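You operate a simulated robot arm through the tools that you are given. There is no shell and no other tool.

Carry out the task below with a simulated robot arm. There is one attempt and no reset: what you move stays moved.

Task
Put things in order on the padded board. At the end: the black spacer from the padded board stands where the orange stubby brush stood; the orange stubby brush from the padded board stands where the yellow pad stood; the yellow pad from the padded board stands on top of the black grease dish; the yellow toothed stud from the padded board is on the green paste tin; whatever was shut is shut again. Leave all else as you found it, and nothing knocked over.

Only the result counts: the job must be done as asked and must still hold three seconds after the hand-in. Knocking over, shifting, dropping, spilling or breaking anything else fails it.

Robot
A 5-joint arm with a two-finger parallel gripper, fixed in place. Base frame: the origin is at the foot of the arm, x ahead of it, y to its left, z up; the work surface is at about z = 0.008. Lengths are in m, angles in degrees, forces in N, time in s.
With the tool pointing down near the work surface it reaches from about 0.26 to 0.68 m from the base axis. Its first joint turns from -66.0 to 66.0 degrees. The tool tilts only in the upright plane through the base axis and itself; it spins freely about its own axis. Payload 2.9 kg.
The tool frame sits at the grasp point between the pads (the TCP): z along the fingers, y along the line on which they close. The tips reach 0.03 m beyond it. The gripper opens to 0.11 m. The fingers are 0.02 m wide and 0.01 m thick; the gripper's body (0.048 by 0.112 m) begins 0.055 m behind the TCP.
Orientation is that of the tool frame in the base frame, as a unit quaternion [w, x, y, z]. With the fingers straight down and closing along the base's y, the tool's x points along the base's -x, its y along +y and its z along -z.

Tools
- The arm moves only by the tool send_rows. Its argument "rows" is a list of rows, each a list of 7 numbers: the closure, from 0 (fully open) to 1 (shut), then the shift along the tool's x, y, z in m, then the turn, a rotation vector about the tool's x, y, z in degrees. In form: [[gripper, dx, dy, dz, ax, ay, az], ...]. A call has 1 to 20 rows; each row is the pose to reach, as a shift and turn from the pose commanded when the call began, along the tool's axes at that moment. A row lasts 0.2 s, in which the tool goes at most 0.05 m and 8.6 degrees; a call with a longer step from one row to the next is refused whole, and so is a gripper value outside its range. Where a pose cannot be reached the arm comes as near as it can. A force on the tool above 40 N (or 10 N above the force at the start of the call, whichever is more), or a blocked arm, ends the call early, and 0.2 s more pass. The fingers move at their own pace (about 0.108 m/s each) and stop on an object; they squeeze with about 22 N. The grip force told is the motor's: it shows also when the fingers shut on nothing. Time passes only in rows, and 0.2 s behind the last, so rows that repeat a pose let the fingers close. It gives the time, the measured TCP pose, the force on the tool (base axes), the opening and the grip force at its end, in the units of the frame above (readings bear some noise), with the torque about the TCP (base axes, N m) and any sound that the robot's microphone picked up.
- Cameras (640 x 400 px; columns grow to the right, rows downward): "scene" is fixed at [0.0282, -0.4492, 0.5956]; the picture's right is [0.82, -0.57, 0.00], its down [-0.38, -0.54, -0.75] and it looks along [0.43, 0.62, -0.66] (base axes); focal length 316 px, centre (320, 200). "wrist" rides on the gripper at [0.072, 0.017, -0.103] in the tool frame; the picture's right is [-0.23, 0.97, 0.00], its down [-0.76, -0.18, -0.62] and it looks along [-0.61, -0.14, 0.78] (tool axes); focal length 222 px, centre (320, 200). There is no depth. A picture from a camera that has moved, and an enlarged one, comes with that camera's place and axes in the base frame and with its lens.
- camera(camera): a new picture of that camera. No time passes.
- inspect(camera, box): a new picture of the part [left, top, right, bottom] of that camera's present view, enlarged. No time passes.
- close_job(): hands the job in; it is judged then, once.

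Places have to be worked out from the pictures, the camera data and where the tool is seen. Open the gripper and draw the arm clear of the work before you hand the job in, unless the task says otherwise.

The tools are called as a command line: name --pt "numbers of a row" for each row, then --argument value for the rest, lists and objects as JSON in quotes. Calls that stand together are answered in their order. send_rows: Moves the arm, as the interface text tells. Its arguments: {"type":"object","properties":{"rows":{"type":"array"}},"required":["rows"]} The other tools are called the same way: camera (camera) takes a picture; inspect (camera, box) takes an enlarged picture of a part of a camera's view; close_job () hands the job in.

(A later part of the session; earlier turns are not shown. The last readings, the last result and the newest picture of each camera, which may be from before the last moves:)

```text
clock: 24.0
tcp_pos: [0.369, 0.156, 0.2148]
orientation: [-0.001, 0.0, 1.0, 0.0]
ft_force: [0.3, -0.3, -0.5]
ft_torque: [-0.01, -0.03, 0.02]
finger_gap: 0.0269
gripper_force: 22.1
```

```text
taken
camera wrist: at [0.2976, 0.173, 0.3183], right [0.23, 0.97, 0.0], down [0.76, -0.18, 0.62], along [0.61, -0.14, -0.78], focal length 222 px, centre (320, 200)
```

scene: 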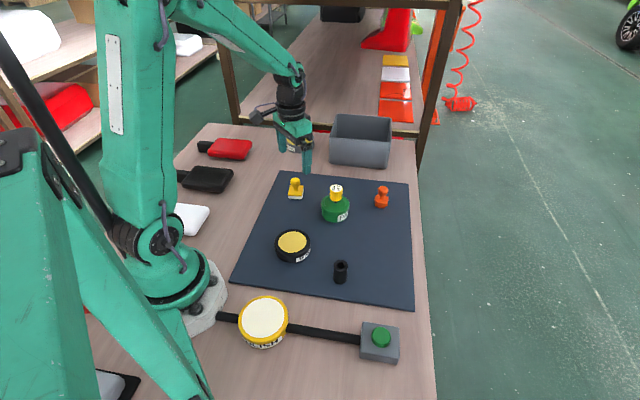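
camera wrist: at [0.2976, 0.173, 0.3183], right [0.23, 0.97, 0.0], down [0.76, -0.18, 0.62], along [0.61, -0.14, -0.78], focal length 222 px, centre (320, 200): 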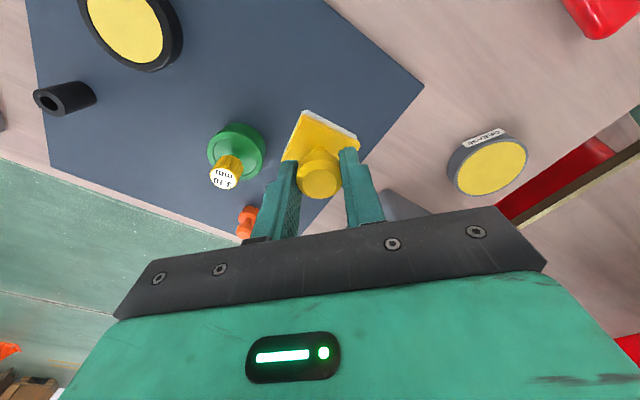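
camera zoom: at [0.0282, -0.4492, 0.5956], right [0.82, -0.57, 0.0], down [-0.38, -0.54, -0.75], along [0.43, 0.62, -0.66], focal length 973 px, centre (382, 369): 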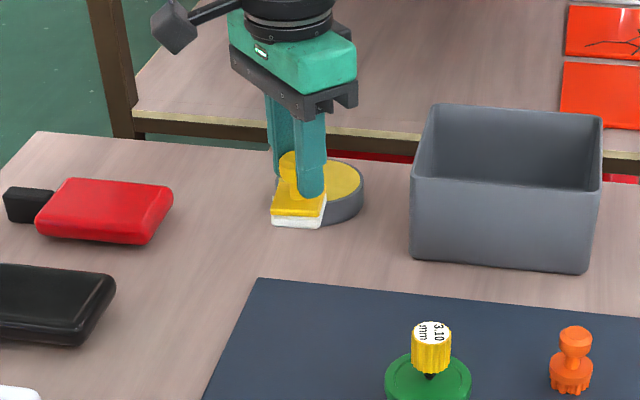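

The pad is held upright. I'll carry it over toward the dish near (0.2525, -0.0135) at height and see how close in the arm can reach.

send_rows --pt "0.82 0.02 -0.03 0 0 0 0" --pt "0.82 0.043 -0.064 0 0 0 0" --pt "0.82 0.066 -0.098 0 0 0 0" --pt "0.82 0.088 -0.13 0 0 0 0" --pt "0.82 0.1 -0.155 0 0 0 0" --pt "0.82 0.11 -0.1693 0 0 0 0" --pt "0.82 0.1155 -0.1693 0 0 0 0" --pt "0.82 0.1155 -0.1693 0 0 0 0"

camera --camera "wrist"

camera --camera "scene"

```text
clock: 25.8
tcp_pos: [0.2523, -0.0142, 0.2158]
orientation: [0.0, 0.0, 1.0, 0.0]
ft_force: [0.6, 0.4, -0.9]
ft_torque: [-0.03, -0.04, 0.0]
finger_gap: 0.0269
gripper_force: 21.9
```

```text
taken
camera wrist: at [0.1806, 0.0024, 0.3186], right [0.23, 0.97, 0.0], down [0.76, -0.18, 0.62], along [0.61, -0.14, -0.78], focal length 222 px, centre (320, 200)
```

wrist: 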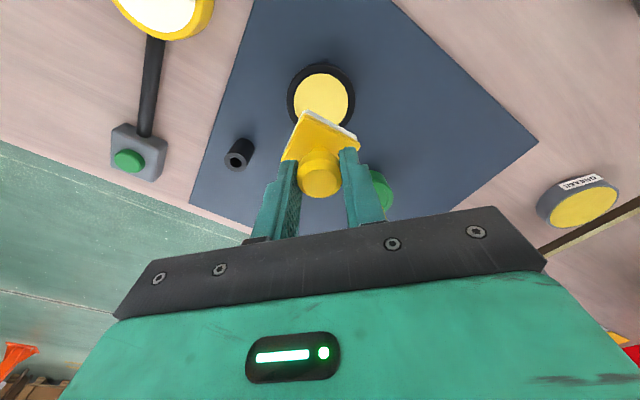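

```text
taken
```

scene: 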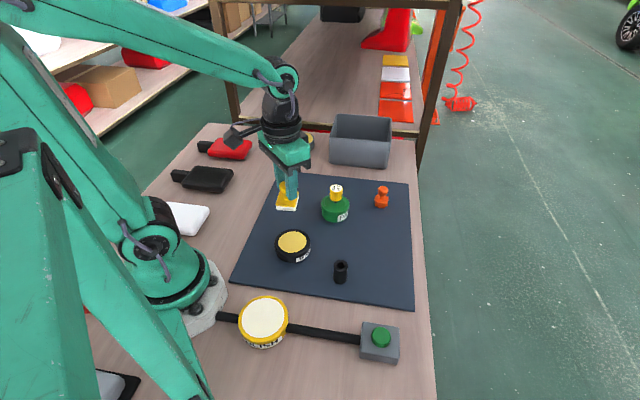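

The arm reaches it. I'll enlarge the wrist view to measure the dish centre precisely.

inspect --camera "wrist" --box '[270, 50, 370, 130]'

inspect --camera "wrist" --box '[200, 120, 280, 180]'

```text
5.00 times, centred on (320, 90) of wrist
camera zoom: at [0.1806, 0.0024, 0.3186], right [0.23, 0.97, 0.0], down [0.76, -0.18, 0.62], along [0.61, -0.14, -0.78], focal length 1111 px, centre (320, 750)
```

zoom: 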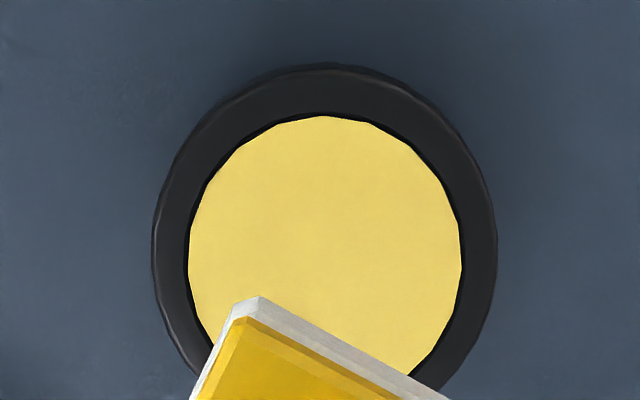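

```text
6.67 times, centred on (240, 150) of wrist
camera zoom: at [0.1806, 0.0024, 0.3186], right [0.23, 0.97, 0.0], down [0.76, -0.18, 0.62], along [0.61, -0.14, -0.78], focal length 1481 px, centre (853, 533)
```

zoom: 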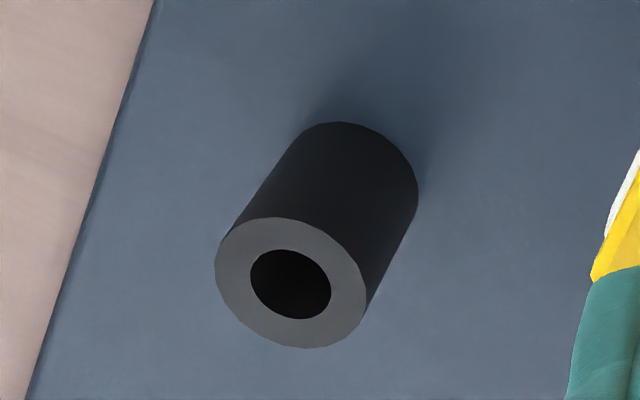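

The dish centre works out at (0.2515, -0.013), within 1 mm of the tool. I'll lower the pad to just above the dish.

send_rows --pt "0.82 0.001 0.0003 0.03 0 0 0" --pt "0.82 0.001 0.0003 0.06 0 0 0" --pt "0.82 0.001 0.0003 0.085 0 0 0" --pt "0.82 0.001 0.0003 0.1 0 0 0" --pt "0.82 0.001 0.0003 0.107 0 0 0" --pt "0.82 0.001 0.0003 0.107 0 0 0"

inspect --camera "scene" --box '[250, 190, 346, 270]'

inspect --camera "wrist" --box '[220, 30, 420, 200]'

```text
clock: 27.2
tcp_pos: [0.2522, -0.0127, 0.1074]
orientation: [0.0, -0.001, 1.0, 0.0]
ft_force: [-0.2, -0.6, 0.1]
ft_torque: [0.0, 0.0, 0.03]
finger_gap: 0.0262
gripper_force: 22.0
```

```text
5.00 times, centred on (298, 230) of scene
camera zoom: at [0.0282, -0.4492, 0.5956], right [0.82, -0.57, 0.0], down [-0.38, -0.54, -0.75], along [0.43, 0.62, -0.66], focal length 1581 px, centre (430, 50)
```

zoom: 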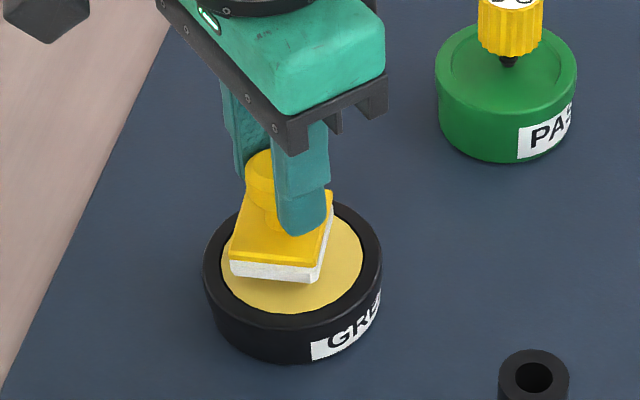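

```text
2.35 times, centred on (320, 115) of wrist
camera zoom: at [0.1803, 0.0038, 0.2109], right [0.23, 0.97, 0.0], down [0.76, -0.18, 0.62], along [0.61, -0.14, -0.78], focal length 523 px, centre (320, 400)
```

zoom: 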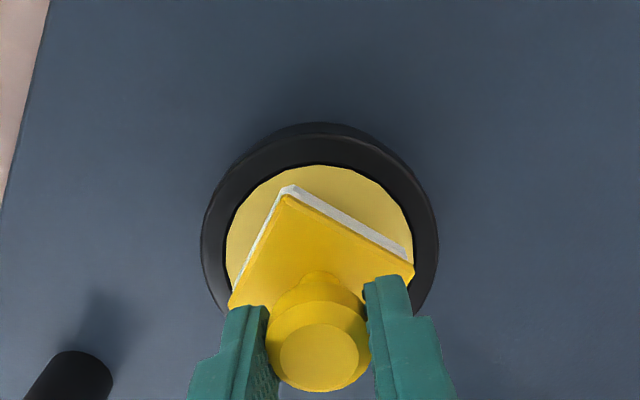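

Well centred over the dish, with several mm to go. I'll step down and watch the force.

send_rows --pt "0.82 0 0 0.002 0 0 0" --pt "0.82 0 0 0.004 0 0 0" --pt "0.82 0 0 0.0055 0 0 0" --pt "0.82 0 0 0.0055 0 0 0"

inspect --camera "scene" --box '[260, 200, 324, 260]'

```text
clock: 28.2
tcp_pos: [0.2509, -0.0138, 0.1002]
orientation: [0.0, 0.0, 1.0, -0.001]
ft_force: [-0.7, -0.3, -0.7]
ft_torque: [0.02, -0.02, -0.01]
finger_gap: 0.0265
gripper_force: 22.5
```

```text
6.67 times, centred on (292, 230) of scene
camera zoom: at [0.0282, -0.4492, 0.5956], right [0.82, -0.57, 0.0], down [-0.38, -0.54, -0.75], along [0.43, 0.62, -0.66], focal length 2108 px, centre (507, 0)
```

zoom: 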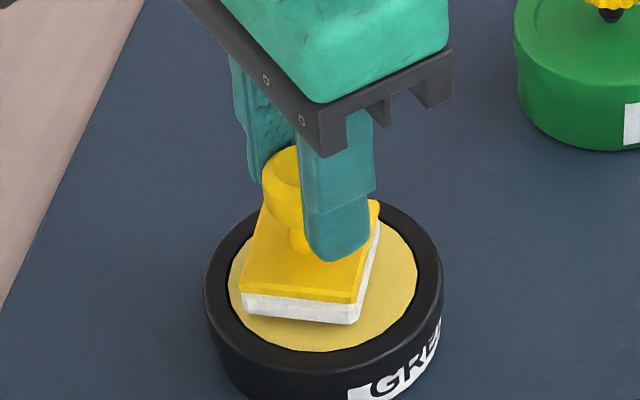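

No contact yet. Stepping down further.

send_rows --pt "0.82 0 0 0.001 0 0 0" --pt "0.82 0 0 0.002 0 0 0" --pt "0.82 0 0 0.002 0 0 0"

```text
clock: 29.0
tcp_pos: [0.2526, -0.0142, 0.0988]
orientation: [0.001, 0.0, 1.0, 0.0]
ft_force: [-0.1, -0.2, -0.6]
ft_torque: [0.0, 0.03, 0.01]
finger_gap: 0.026
gripper_force: 21.6
```

No contact yet at about z = 0.0998; continuing in small steps.

send_rows --pt "0.82 0 0 0.001 0 0 0" --pt "0.82 0 0 0.002 0 0 0" --pt "0.82 0 0 0.002 0 0 0"

inspect --camera "scene" --box '[260, 200, 324, 260]'

```text
clock: 29.8
tcp_pos: [0.252, -0.0145, 0.0979]
orientation: [0.001, 0.0, 1.0, 0.0]
ft_force: [0.0, 2.1, 8.6]
ft_torque: [0.15, 0.02, 0.02]
finger_gap: 0.0262
gripper_force: 22.4
```

```text
6.67 times, centred on (292, 230) of scene
camera zoom: at [0.0282, -0.4492, 0.5956], right [0.82, -0.57, 0.0], down [-0.38, -0.54, -0.75], along [0.43, 0.62, -0.66], focal length 2108 px, centre (507, 0)
```

zoom: 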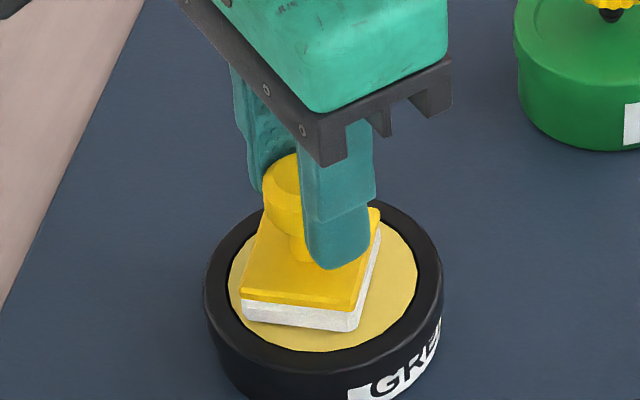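

Contact at 8.6 N — the pad is on the dish. I'll relieve the load by about 1 mm.

send_rows --pt "0.82 0 0 -0.001 0 0 0" --pt "0.82 0 0 -0.001 0 0 0"

```text
clock: 30.4
tcp_pos: [0.2514, -0.0128, 0.0984]
orientation: [0.0, 0.0, 1.0, 0.001]
ft_force: [0.1, 0.4, -0.8]
ft_torque: [0.01, 0.04, 0.03]
finger_gap: 0.0262
gripper_force: 22.0
```

Load is zero again; I'll touch down 0.5 mm and open slowly.

send_rows --pt "0.82 0 0 0.0005 0 0 0" --pt "0.78 0 0 0.0005 0 0 0" --pt "0.75 0 0 0.0005 0 0 0" --pt "0.74 0 0 0.0005 0 0 0" --pt "0.72 0 0 0.0005 0 0 0" --pt "0.7 0 0 0.0005 0 0 0" --pt "0.65 0 0 0.0005 0 0 0" --pt "0.6 0 0 0.0005 0 0 0" --pt "0.6 0 0 0.0005 0 0 0"

inspect --camera "scene" --box '[260, 200, 324, 260]'

inspect --camera "wrist" --box '[220, 30, 420, 200]'

```text
clock: 32.4
tcp_pos: [0.2525, -0.0141, 0.0979]
orientation: [0.0, 0.0, 1.0, 0.0]
ft_force: [-0.1, 0.4, -0.3]
ft_torque: [-0.01, 0.03, 0.02]
finger_gap: 0.0442
gripper_force: 0.0
```

```text
6.67 times, centred on (292, 230) of scene
camera zoom: at [0.0282, -0.4492, 0.5956], right [0.82, -0.57, 0.0], down [-0.38, -0.54, -0.75], along [0.43, 0.62, -0.66], focal length 2108 px, centre (507, 0)
```

zoom: 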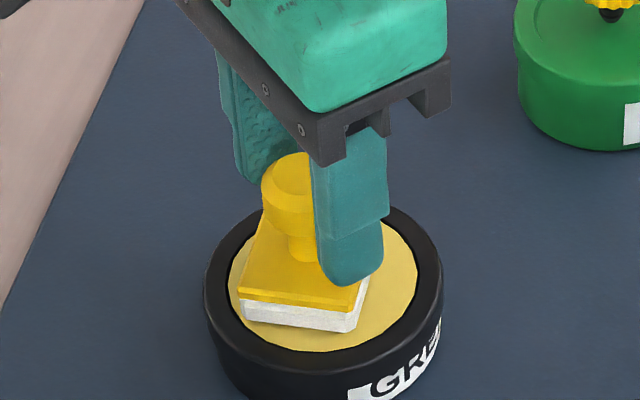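

```text
2.35 times, centred on (320, 115) of wrist
camera zoom: at [0.1797, 0.0032, 0.2014], right [0.23, 0.97, 0.0], down [0.76, -0.18, 0.62], along [0.61, -0.14, -0.78], focal length 523 px, centre (320, 400)
```

zoom: 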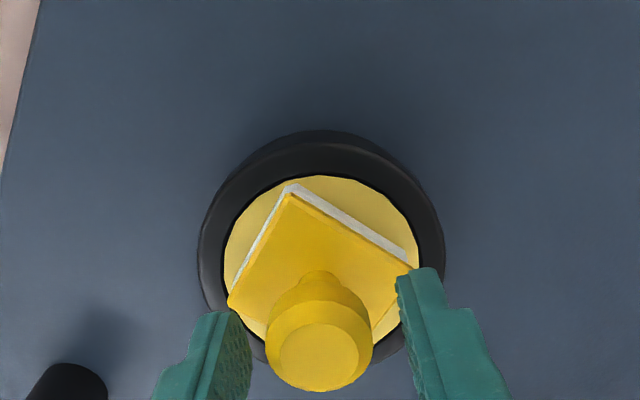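

The pad stands on the dish. I'll lift straight up and travel to a hover above the orange brush near (0.538, -0.013).

send_rows --pt "0.6 0 0 -0.02 0 0 0" --pt "0.5 0 0 -0.05 0 0 0" --pt "0.3 0 0 -0.09 0 0 0" --pt "0.0 0 0 -0.13 0 0 0" --pt "0 -0.04 0 -0.14 0 0 0" --pt "0 -0.085 0 -0.14 0 0 0" --pt "0 -0.13 0 -0.14 0 0 0" --pt "0 -0.175 0 -0.14 0 0 0" --pt "0 -0.22 0 -0.14 0 0 0" --pt "0 -0.26 0 -0.14 0 0 0" --pt "0 -0.2865 0 -0.12 0 0 0" --pt "0 -0.2865 0 -0.08 0 0 0" --pt "0 -0.2865 0 -0.06 0 0 0" --pt "0 -0.2865 0 -0.06 0 0 0"

camera --camera "wrist"

camera --camera "scene"

```text
clock: 35.4
tcp_pos: [0.5405, -0.013, 0.1585]
orientation: [0.0, 0.001, 1.0, 0.0]
ft_force: [-0.1, 0.7, 0.0]
ft_torque: [-0.03, 0.0, 0.02]
finger_gap: 0.1103
gripper_force: 0.0
```

```text
taken
camera wrist: at [0.468, 0.0034, 0.2621], right [0.23, 0.97, 0.0], down [0.76, -0.18, 0.62], along [0.61, -0.14, -0.78], focal length 222 px, centre (320, 200)
```

wrist: 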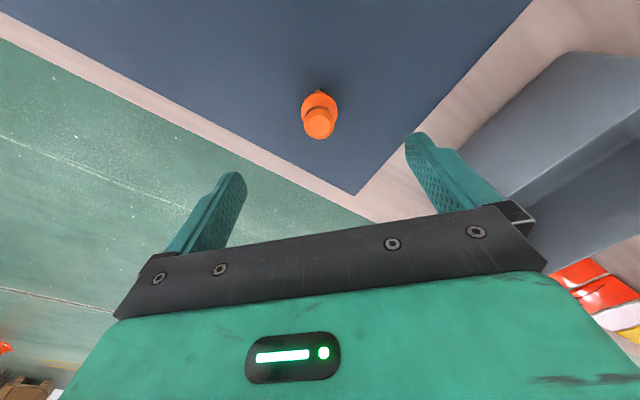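

```text
taken
```

scene: 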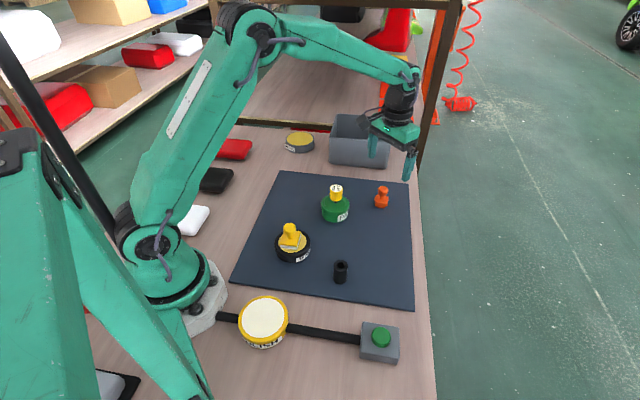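

The pad stands on the dish and the stud on the tin. Now I'll enlarge the brush to fix its place.

inspect --camera "wrist" --box '[272, 75, 368, 155]'

inspect --camera "scene" --box '[350, 175, 414, 225]'

inspect --camera "scene" --box '[260, 210, 324, 270]'

```text
5.00 times, centred on (320, 115) of wrist
camera zoom: at [0.468, 0.0034, 0.2621], right [0.23, 0.97, 0.0], down [0.76, -0.18, 0.62], along [0.61, -0.14, -0.78], focal length 1111 px, centre (320, 625)
```

zoom: 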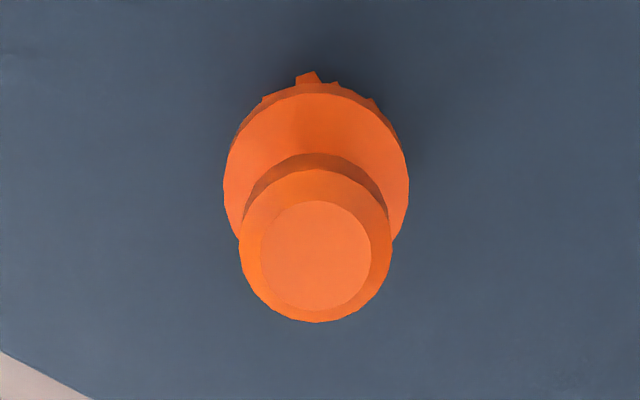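

```text
8.00 times, centred on (382, 200) of scene
camera zoom: at [0.0282, -0.4492, 0.5956], right [0.82, -0.57, 0.0], down [-0.38, -0.54, -0.75], along [0.43, 0.62, -0.66], focal length 2530 px, centre (-176, 200)
```

zoom: 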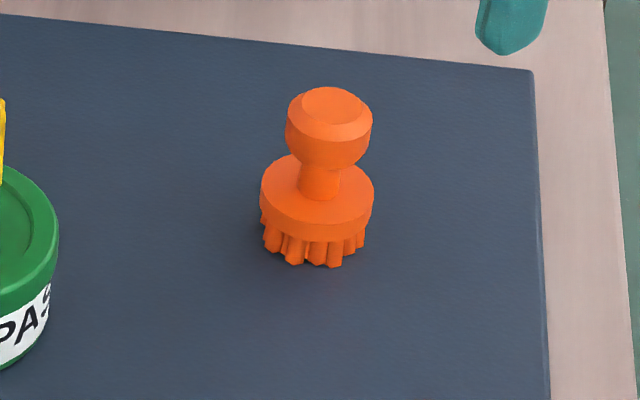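

```text
6.67 times, centred on (292, 240) of scene
camera zoom: at [0.0282, -0.4492, 0.5956], right [0.82, -0.57, 0.0], down [-0.38, -0.54, -0.75], along [0.43, 0.62, -0.66], focal length 2108 px, centre (507, -67)
```

zoom: 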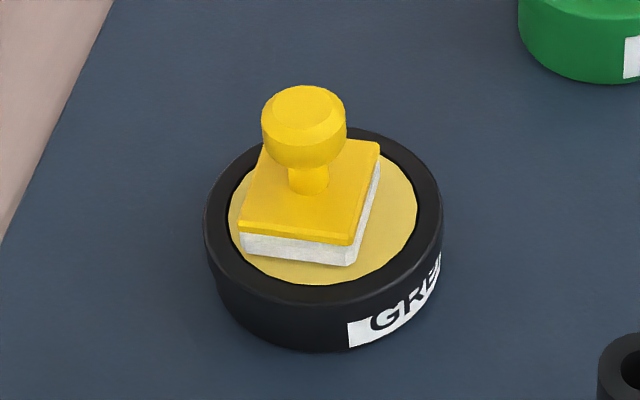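

The brush's centre is at about (0.538, -0.0138) with the knob top near z ≈ 0.066. I'll descend around the knob and part-close.

send_rows --pt "0 0 -0.0006 0.025 0 0 0" --pt "0 0 -0.0006 0.05 0 0 0" --pt "0 0 -0.0006 0.07 0 0 0" --pt "0 0 -0.0006 0.086 0 0 0" --pt "0 0 -0.0006 0.0935 0 0 0" --pt "0.3 0 -0.0006 0.0935 0 0 0" --pt "0.5 0 -0.0006 0.0935 0 0 0" --pt "0.6 0 -0.0006 0.0935 0 0 0" --pt "0.6 0 -0.0006 0.0935 0 0 0"

inspect --camera "wrist" --box '[220, 80, 420, 230]'

inspect --camera "scene" --box '[342, 155, 422, 215]'

```text
clock: 37.4
tcp_pos: [0.5385, -0.0128, 0.0646]
orientation: [0.0, 0.0, 1.0, 0.001]
ft_force: [0.2, 0.1, 0.0]
ft_torque: [-0.02, 0.04, 0.03]
finger_gap: 0.044
gripper_force: 0.1
```

```text
2.67 times, centred on (320, 155) of wrist
camera zoom: at [0.4662, 0.0032, 0.1685], right [0.23, 0.97, 0.0], down [0.76, -0.18, 0.62], along [0.61, -0.14, -0.78], focal length 592 px, centre (320, 320)
```

zoom: 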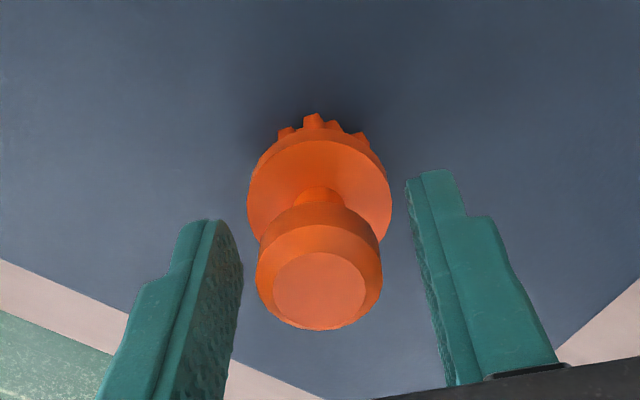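

```text
6.67 times, centred on (382, 185) of scene
camera zoom: at [0.0282, -0.4492, 0.5956], right [0.82, -0.57, 0.0], down [-0.38, -0.54, -0.75], along [0.43, 0.62, -0.66], focal length 2108 px, centre (-93, 300)
```

zoom: 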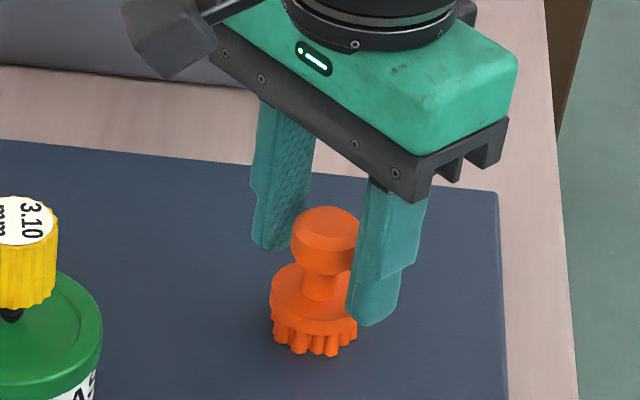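

The knob is centred between the fingers. Closing on it, then a small lift.

send_rows --pt "0.65 0 0 0 0 0 0" --pt "0.7 0 0 0 0 0 0" --pt "0.73 0 0 0 0 0 0" --pt "0.76 0 0 0 0 0 0" --pt "0.82 0 0 0 0 0 0" --pt "0.82 0 0 0 0 0 0"

inspect --camera "wrist" --box '[220, 80, 420, 230]'

```text
clock: 38.8
tcp_pos: [0.5378, -0.014, 0.0647]
orientation: [0.0, 0.001, 1.0, 0.0]
ft_force: [-0.1, 0.5, -0.3]
ft_torque: [-0.03, -0.02, 0.02]
finger_gap: 0.0263
gripper_force: 22.1
```

```text
2.67 times, centred on (320, 155) of wrist
camera zoom: at [0.4662, 0.0032, 0.1685], right [0.23, 0.97, 0.0], down [0.76, -0.18, 0.62], along [0.61, -0.14, -0.78], focal length 592 px, centre (320, 320)
```

zoom: 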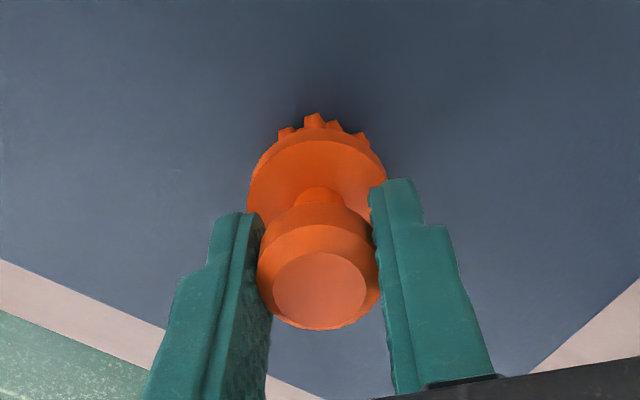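

Held at 26.3 mm. I'll lift slowly and carry the brush to above the pad's former spot (0.368, 0.156).

send_rows --pt "0.82 0 0 -0.003 0 0 0" --pt "0.82 0 0 -0.01 0 0 0" --pt "0.82 0 0 -0.03 0 0 0" --pt "0.82 0 0 -0.065 0 0 0" --pt "0.82 0 0 -0.1 0 0 0" --pt "0.82 0 0 -0.14 0 0 0" --pt "0.82 0.01 0.01 -0.15 0 0 0" --pt "0.82 0.04 0.04 -0.15 0 0 0" --pt "0.82 0.07 0.07 -0.15 0 0 0" --pt "0.82 0.1 0.1 -0.15 0 0 0" --pt "0.82 0.13 0.13 -0.15 0 0 0" --pt "0.82 0.155 0.155 -0.15 0 0 0" --pt "0.82 0.17 0.1698 -0.14 0 0 0" --pt "0.82 0.17 0.1698 -0.11 0 0 0" --pt "0.82 0.17 0.1698 -0.1 0 0 0" --pt "0.82 0.17 0.1698 -0.1 0 0 0"

camera --camera "wrist"

camera --camera "scene"

```text
clock: 42.2
tcp_pos: [0.3702, 0.1558, 0.1642]
orientation: [0.0, -0.001, 1.0, 0.001]
ft_force: [0.1, 0.4, -1.4]
ft_torque: [-0.02, 0.04, 0.03]
finger_gap: 0.0261
gripper_force: 21.9
```

```text
taken
camera wrist: at [0.2975, 0.172, 0.267], right [0.23, 0.97, 0.0], down [0.76, -0.18, 0.62], along [0.61, -0.14, -0.78], focal length 222 px, centre (320, 200)
```

wrist: 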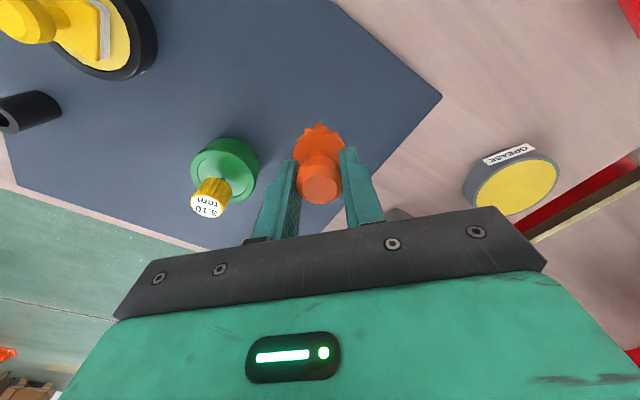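

```text
taken
```

scene: 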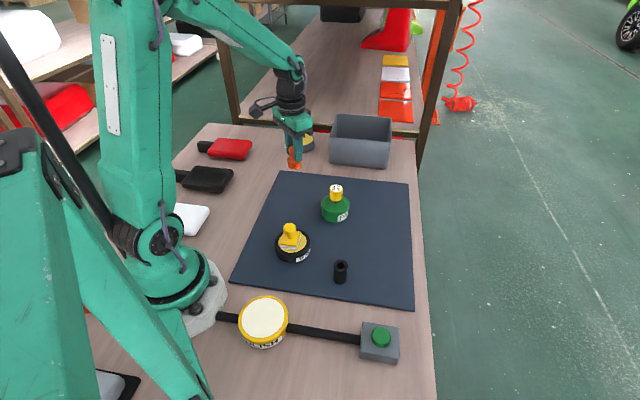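

All is in place. I'll lower the brush to about 2 mm above the board.

send_rows --pt "0.82 0 0 0.03 0 0 0" --pt "0.82 0 0 0.06 0 0 0" --pt "0.82 0 0 0.08 0 0 0" --pt "0.82 0 0 0.092 0 0 0" --pt "0.82 0 0 0.0975 0 0 0" --pt "0.82 0 0 0.0975 0 0 0"

inspect --camera "scene" --box '[265, 160, 345, 220]'

```text
clock: 43.6
tcp_pos: [0.3688, 0.1561, 0.0668]
orientation: [0.0, 0.001, 1.0, 0.001]
ft_force: [0.0, -1.1, -0.2]
ft_torque: [-0.02, -0.02, 0.01]
finger_gap: 0.0261
gripper_force: 21.8
```

```text
6.67 times, centred on (305, 190) of scene
camera zoom: at [0.0282, -0.4492, 0.5956], right [0.82, -0.57, 0.0], down [-0.38, -0.54, -0.75], along [0.43, 0.62, -0.66], focal length 2108 px, centre (420, 267)
```

zoom: 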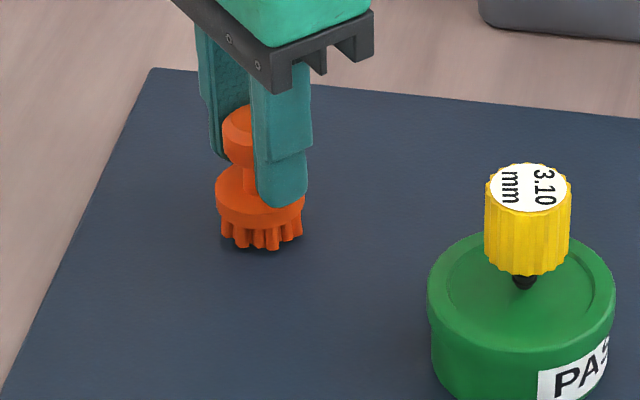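

The brush is just above the spot with no contact yet. Stepping down the last few millimetres.

send_rows --pt "0.82 0 0 0.001 0 0 0" --pt "0.82 0 0 0.002 0 0 0" --pt "0.82 0 0 0.0026 0 0 0" --pt "0.82 0 0 0.0026 0 0 0"

```text
clock: 44.6
tcp_pos: [0.3686, 0.1565, 0.0653]
orientation: [0.001, 0.001, 1.0, -0.001]
ft_force: [-1.5, -1.2, 6.8]
ft_torque: [-0.11, 0.09, 0.03]
finger_gap: 0.0261
gripper_force: 22.1
```

Contact at 6.8 N. I'll ease off by 0.6 mm and open slowly.

send_rows --pt "0.82 0 0 -0.0006 0 0 0" --pt "0.82 0 0 -0.0006 0 0 0" --pt "0.78 0 0 -0.0006 0 0 0" --pt "0.75 0 0 -0.0006 0 0 0" --pt "0.74 0 0 -0.0006 0 0 0" --pt "0.72 0 0 -0.0006 0 0 0" --pt "0.7 0 0 -0.0006 0 0 0" --pt "0.65 0 0 -0.0006 0 0 0" --pt "0.6 0 0 -0.0006 0 0 0" --pt "0.6 0 0 -0.0006 0 0 0"

inspect --camera "scene" --box '[265, 160, 345, 220]'

inspect --camera "wrist" --box '[220, 80, 420, 230]'

```text
clock: 46.8
tcp_pos: [0.3687, 0.1557, 0.0642]
orientation: [0.0, 0.0, 1.0, 0.0]
ft_force: [-1.3, -0.4, -0.8]
ft_torque: [0.0, -0.01, 0.01]
finger_gap: 0.0439
gripper_force: 0.1
```

```text
6.67 times, centred on (305, 190) of scene
camera zoom: at [0.0282, -0.4492, 0.5956], right [0.82, -0.57, 0.0], down [-0.38, -0.54, -0.75], along [0.43, 0.62, -0.66], focal length 2108 px, centre (420, 267)
```

zoom: 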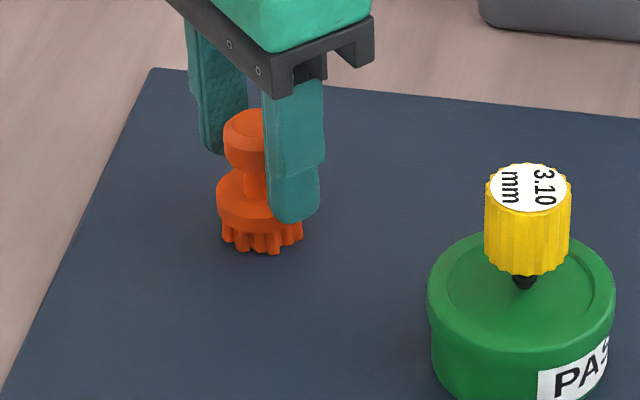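

```text
2.67 times, centred on (320, 155) of wrist
camera zoom: at [0.2967, 0.1727, 0.1684], right [0.23, 0.97, 0.0], down [0.76, -0.18, 0.62], along [0.61, -0.14, -0.78], focal length 592 px, centre (320, 320)
```

zoom: 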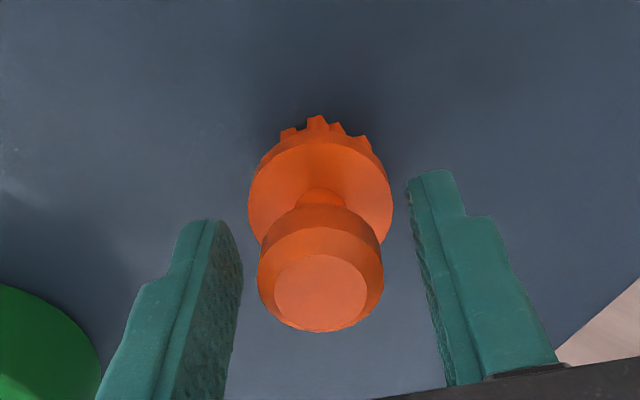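

The brush stands free at the pad's old place. I'll lift off and move to a hover above the black spacer near (0.297, -0.140).

send_rows --pt "0.6 0 0 -0.02 0 0 0" --pt "0.5 0 0 -0.05 0 0 0" --pt "0.3 0 0 -0.09 0 0 0" --pt "0.0 0 0 -0.135 0 0 0" --pt "0 0 0 -0.17 0 0 0" --pt "0 0.01 -0.04 -0.175 0 0 0" --pt "0 0.02 -0.085 -0.175 0 0 0" --pt "0 0.03 -0.13 -0.175 0 0 0" --pt "0 0.041 -0.175 -0.175 0 0 0" --pt "0 0.052 -0.22 -0.175 0 0 0" --pt "0 0.063 -0.265 -0.175 0 0 0" --pt "0 0.0713 -0.296 -0.165 0 0 0" --pt "0 0.0713 -0.296 -0.125 0 0 0" --pt "0 0.0713 -0.296 -0.095 0 0 0" --pt "0 0.0713 -0.296 -0.085 0 0 0" --pt "0 0.0713 -0.296 -0.085 0 0 0"

camera --camera "wrist"

camera --camera "scene"

inspect --camera "wrist" --box '[272, 65, 368, 145]'

```text
clock: 50.2
tcp_pos: [0.2985, -0.1414, 0.1502]
orientation: [-0.001, 0.0, 1.0, 0.0]
ft_force: [-0.4, 0.0, -0.9]
ft_torque: [-0.03, 0.0, 0.03]
finger_gap: 0.11
gripper_force: 0.1
```

```text
taken
camera wrist: at [0.2267, -0.1238, 0.253], right [0.23, 0.97, 0.0], down [0.76, -0.18, 0.62], along [0.61, -0.14, -0.78], focal length 222 px, centre (320, 200)
```

wrist: 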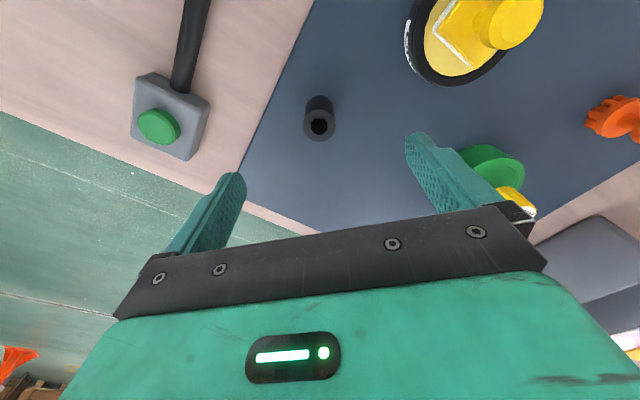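

```text
taken
```

scene: 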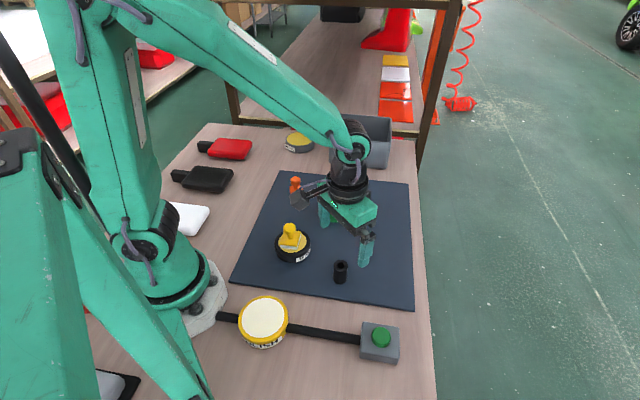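

```text
5.00 times, centred on (320, 105) of wrist
camera zoom: at [0.2267, -0.1238, 0.253], right [0.23, 0.97, 0.0], down [0.76, -0.18, 0.62], along [0.61, -0.14, -0.78], focal length 1111 px, centre (320, 675)
```

zoom: 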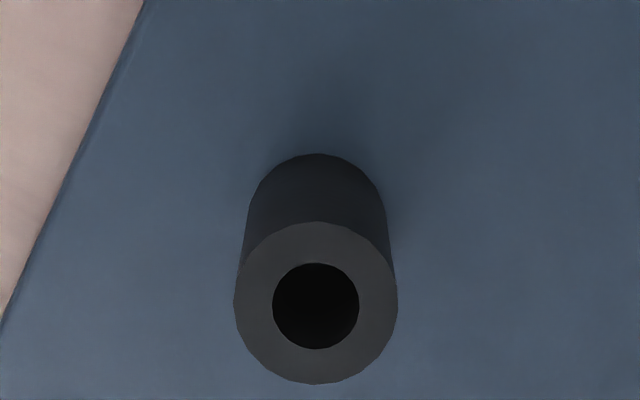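

The spacer is centred within 1 mm under the tool at (0.2965, -0.1405). I'll descend and part-close.

send_rows --pt "0 0.0004 -0.0006 0.025 0 0 0" --pt "0 0.0004 -0.0006 0.05 0 0 0" --pt "0 0.0004 -0.0006 0.072 0 0 0" --pt "0 0.0004 -0.0006 0.09 0 0 0" --pt "0 0.0004 -0.0006 0.1 0 0 0" --pt "0.3 0.0004 -0.0006 0.1 0 0 0" --pt "0.5 0.0004 -0.0006 0.1 0 0 0" --pt "0.6 0.0004 -0.0006 0.1 0 0 0" --pt "0.6 0.0004 -0.0006 0.1 0 0 0"

inspect --camera "wrist" --box '[220, 80, 420, 230]'

inspect --camera "scene" --box '[290, 220, 390, 300]'

```text
clock: 52.2
tcp_pos: [0.296, -0.1416, 0.0505]
orientation: [0.0, 0.001, 1.0, 0.0]
ft_force: [-0.8, -0.2, -0.2]
ft_torque: [0.0, 0.01, 0.01]
finger_gap: 0.0439
gripper_force: 0.1
```

```text
2.67 times, centred on (320, 155) of wrist
camera zoom: at [0.2246, -0.1248, 0.1538], right [0.23, 0.97, 0.0], down [0.76, -0.18, 0.62], along [0.61, -0.14, -0.78], focal length 592 px, centre (320, 320)
```

zoom: 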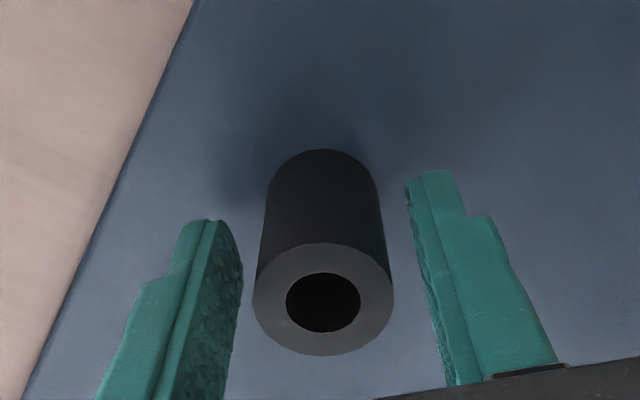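

```text
5.00 times, centred on (340, 260) of scene
camera zoom: at [0.0282, -0.4492, 0.5956], right [0.82, -0.57, 0.0], down [-0.38, -0.54, -0.75], along [0.43, 0.62, -0.66], focal length 1581 px, centre (220, -100)
```

zoom: 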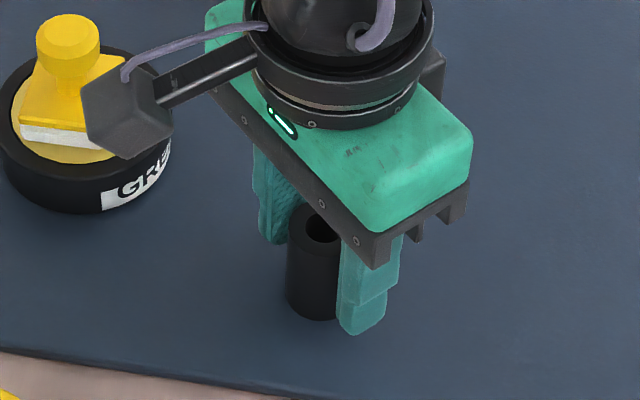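

The spacer is centred between the fingers. Closing on it.

send_rows --pt "0.65 0 0 0 0 0 0" --pt "0.7 0 0 0 0 0 0" --pt "0.72 0 0 0 0 0 0" --pt "0.75 0 0 0 0 0 0" --pt "0.8 0 0 0 0 0 0" --pt "0.8 0 0 0 0 0 0"

inspect --camera "wrist" --box '[220, 80, 420, 230]'

```text
clock: 53.6
tcp_pos: [0.2959, -0.1424, 0.0504]
orientation: [-0.001, -0.001, 1.0, 0.0]
ft_force: [-0.2, -0.2, 0.7]
ft_torque: [-0.03, 0.0, 0.01]
finger_gap: 0.0292
gripper_force: 21.1
```

```text
2.67 times, centred on (320, 155) of wrist
camera zoom: at [0.2246, -0.1248, 0.1538], right [0.23, 0.97, 0.0], down [0.76, -0.18, 0.62], along [0.61, -0.14, -0.78], focal length 592 px, centre (320, 320)
```

zoom: 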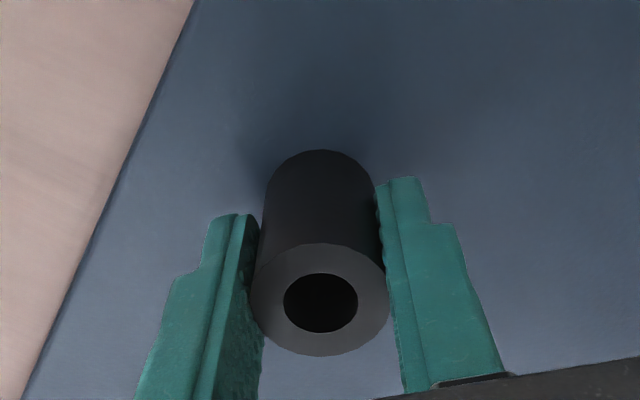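

Held at 29.2 mm. I'll lift slowly and carry it to above the brush's former spot (0.538, -0.0138).

send_rows --pt "0.8 0 0 -0.003 0 0 0" --pt "0.8 0 0 -0.01 0 0 0" --pt "0.8 0 0 -0.03 0 0 0" --pt "0.8 0 0 -0.065 0 0 0" --pt "0.8 0 0 -0.105 0 0 0" --pt "0.8 0 0 -0.14 0 0 0" --pt "0.8 -0.01 0.005 -0.16 0 0 0" --pt "0.8 -0.045 0.023 -0.16 0 0 0" --pt "0.8 -0.08 0.042 -0.16 0 0 0" --pt "0.8 -0.115 0.06 -0.16 0 0 0" --pt "0.8 -0.15 0.078 -0.16 0 0 0" --pt "0.8 -0.185 0.097 -0.16 0 0 0" --pt "0.8 -0.22 0.115 -0.16 0 0 0" --pt "0.8 -0.2422 0.1268 -0.15 0 0 0" --pt "0.8 -0.2422 0.1268 -0.12 0 0 0" --pt "0.8 -0.2422 0.1268 -0.1 0 0 0" --pt "0.8 -0.2422 0.1268 -0.1 0 0 0"

camera --camera "wrist"

camera --camera "scene"

```text
clock: 57.2
tcp_pos: [0.5387, -0.0155, 0.1475]
orientation: [0.001, -0.001, 1.0, -0.001]
ft_force: [-0.5, -0.3, -0.4]
ft_torque: [0.01, 0.0, -0.03]
finger_gap: 0.029
gripper_force: 22.0
```

```text
taken
camera wrist: at [0.4673, 0.0023, 0.2522], right [0.23, 0.97, 0.0], down [0.76, -0.18, 0.62], along [0.61, -0.14, -0.78], focal length 222 px, centre (320, 200)
```

wrist: 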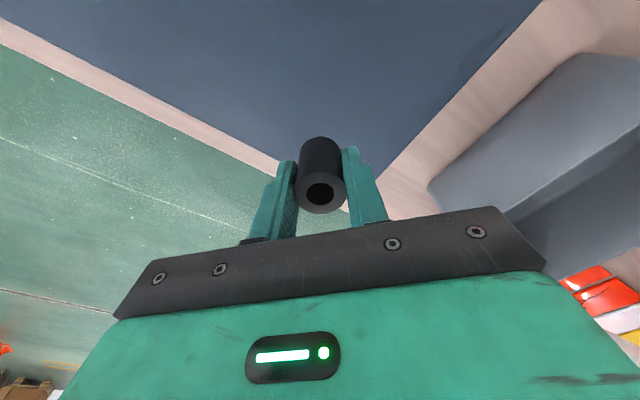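

```text
taken
```

scene: 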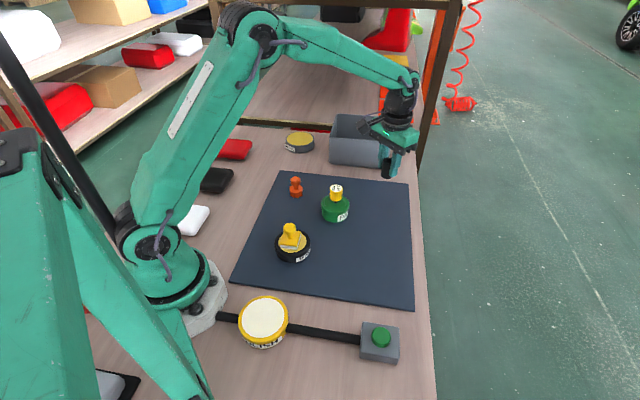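

The spacer hangs upright above the target. I'll lower to about 2 mm above the board.

send_rows --pt "0.8 0 0 0.03 0 0 0" --pt "0.8 0 0 0.06 0 0 0" --pt "0.8 0 0 0.08 0 0 0" --pt "0.8 0 0 0.092 0 0 0" --pt "0.8 0 0 0.0975 0 0 0" --pt "0.8 0 0 0.0975 0 0 0"

inspect --camera "scene" --box '[342, 160, 422, 220]'

```text
clock: 58.6
tcp_pos: [0.5395, -0.0149, 0.053]
orientation: [0.0, 0.0, 1.0, 0.0]
ft_force: [0.3, 0.7, -1.5]
ft_torque: [-0.02, -0.01, -0.02]
finger_gap: 0.0292
gripper_force: 22.0
```

```text
6.67 times, centred on (382, 190) of scene
camera zoom: at [0.0282, -0.4492, 0.5956], right [0.82, -0.57, 0.0], down [-0.38, -0.54, -0.75], along [0.43, 0.62, -0.66], focal length 2108 px, centre (-93, 267)
```

zoom: 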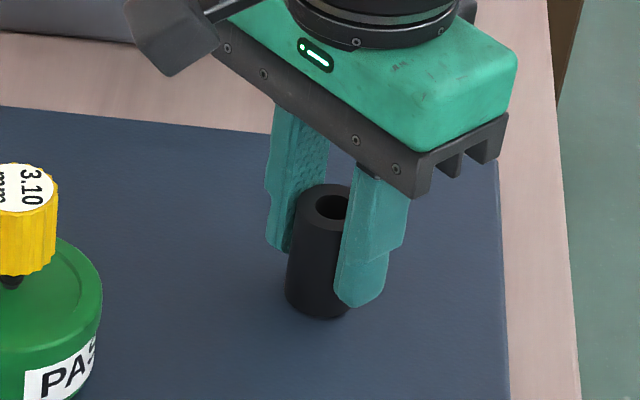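

No contact yet; stepping down the last few millimetres.

send_rows --pt "0.8 0 0 0.001 0 0 0" --pt "0.8 0 0 0.002 0 0 0" --pt "0.8 0 0 0.0026 0 0 0" --pt "0.8 0 0 0.0026 0 0 0"

```text
clock: 59.6
tcp_pos: [0.5394, -0.0145, 0.0507]
orientation: [0.0, 0.001, 1.0, 0.0]
ft_force: [0.4, 0.1, 0.5]
ft_torque: [0.01, 0.03, 0.03]
finger_gap: 0.0293
gripper_force: 21.9
```

Barely touching. Half a millimetre more to confirm contact.

send_rows --pt "0.8 0 0 0.0006 0 0 0" --pt "0.8 0 0 0.0006 0 0 0"

```text
clock: 60.2
tcp_pos: [0.539, -0.0144, 0.0503]
orientation: [0.001, 0.0, 1.0, 0.0]
ft_force: [-1.6, -2.6, 6.6]
ft_torque: [-0.09, 0.07, 0.01]
finger_gap: 0.0289
gripper_force: 21.8
```

The spacer is on the board (6.6 N). I'll ease off 0.5 mm and open slowly.

send_rows --pt "0.8 0 0 -0.0005 0 0 0" --pt "0.8 0 0 -0.0005 0 0 0" --pt "0.76 0 0 -0.0005 0 0 0" --pt "0.73 0 0 -0.0005 0 0 0" --pt "0.72 0 0 -0.0005 0 0 0" --pt "0.7 0 0 -0.0005 0 0 0" --pt "0.67 0 0 -0.0005 0 0 0" --pt "0.62 0 0 -0.0005 0 0 0" --pt "0.55 0 0 -0.0005 0 0 0" --pt "0.55 0 0 -0.0005 0 0 0"

inspect --camera "scene" --box '[342, 160, 422, 220]'

inspect --camera "wrist" --box '[220, 80, 420, 230]'

```text
clock: 62.4
tcp_pos: [0.5391, -0.0139, 0.0494]
orientation: [-0.001, 0.0, 1.0, 0.0]
ft_force: [-0.6, 0.3, 1.0]
ft_torque: [-0.01, 0.0, 0.01]
finger_gap: 0.0497
gripper_force: 0.0
```

```text
6.67 times, centred on (382, 190) of scene
camera zoom: at [0.0282, -0.4492, 0.5956], right [0.82, -0.57, 0.0], down [-0.38, -0.54, -0.75], along [0.43, 0.62, -0.66], focal length 2108 px, centre (-93, 267)
```

zoom: 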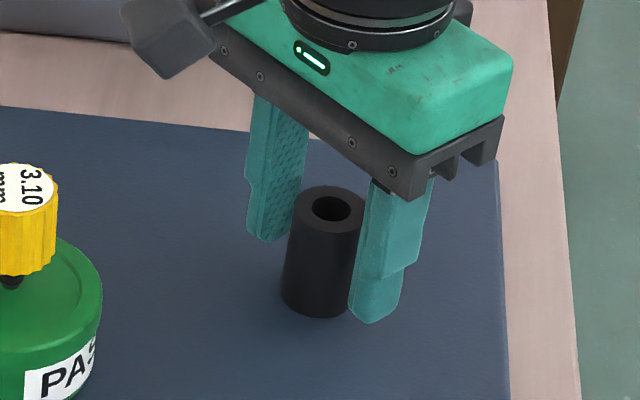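

```text
2.67 times, centred on (320, 155) of wrist
camera zoom: at [0.4674, 0.0028, 0.1537], right [0.23, 0.97, 0.0], down [0.76, -0.18, 0.62], along [0.61, -0.14, -0.78], focal length 592 px, centre (320, 320)
```

zoom: 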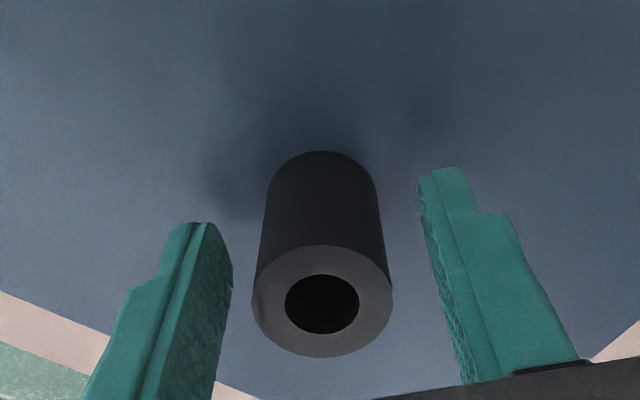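

The spacer stands free. I'll lift straight up, open fully and draw the arm clear to roughly the starting pose, then check everything.

send_rows --pt "0.55 0 0 -0.02 0 0 0" --pt "0.4 0 0 -0.05 0 0 0" --pt "0.2 0 0 -0.09 0 0 0" --pt "0.0 0 0 -0.13 0 0 0" --pt "0 0 0 -0.17 0 0 0" --pt "0 0 0 -0.205 0 0 0" --pt "0 0.025 -0.03 -0.21 0 0 0" --pt "0 0.05 -0.06 -0.21 0 0 0" --pt "0 0.075 -0.09 -0.21 0 0 0" --pt "0 0.1 -0.12 -0.21 0 0 0" --pt "0 0.12 -0.146 -0.21 0 0 0" --pt "0 0.124 -0.148 -0.21 0 0 0" --pt "0 0.124 -0.148 -0.21 0 0 0"

camera --camera "scene"

inspect --camera "scene" --box '[230, 160, 430, 310]'

camera --camera "wrist"

```text
clock: 65.2
tcp_pos: [0.4144, -0.1621, 0.2613]
orientation: [0.0, 0.0, 1.0, 0.0]
ft_force: [-0.5, 0.2, 0.3]
ft_torque: [0.01, 0.04, 0.0]
finger_gap: 0.1103
gripper_force: 0.0
```

```text
taken
```

scene: 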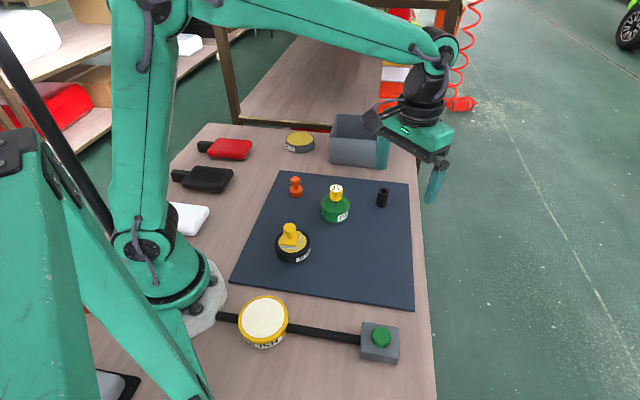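

```text
2.67 times, centred on (330, 235) of scene
camera zoom: at [0.0282, -0.4492, 0.5956], right [0.82, -0.57, 0.0], down [-0.38, -0.54, -0.75], along [0.43, 0.62, -0.66], focal length 843 px, centre (293, 107)
```

zoom: 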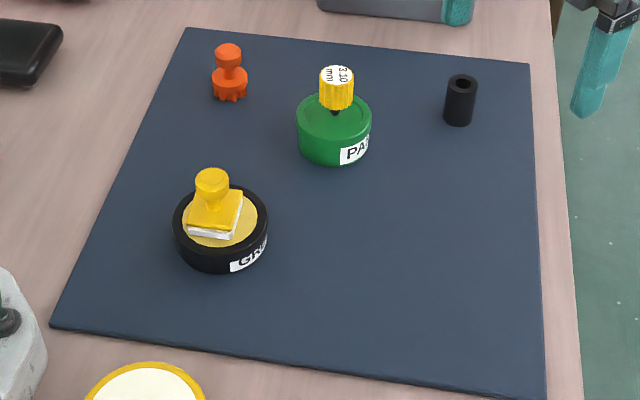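

```text
taken
camera wrist: at [0.3437, -0.1457, 0.3646], right [0.23, 0.97, 0.0], down [0.76, -0.18, 0.62], along [0.61, -0.14, -0.78], focal length 222 px, centre (320, 200)
```

wrist: 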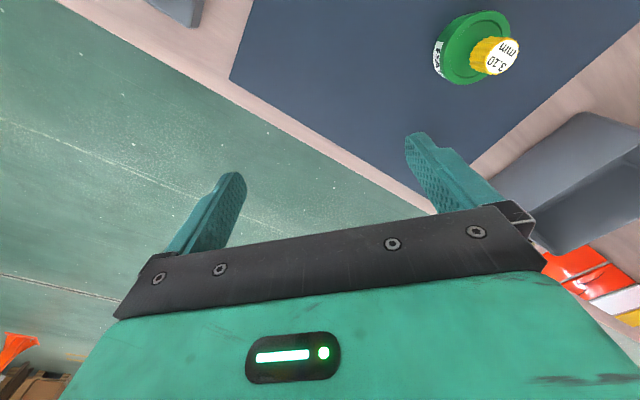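

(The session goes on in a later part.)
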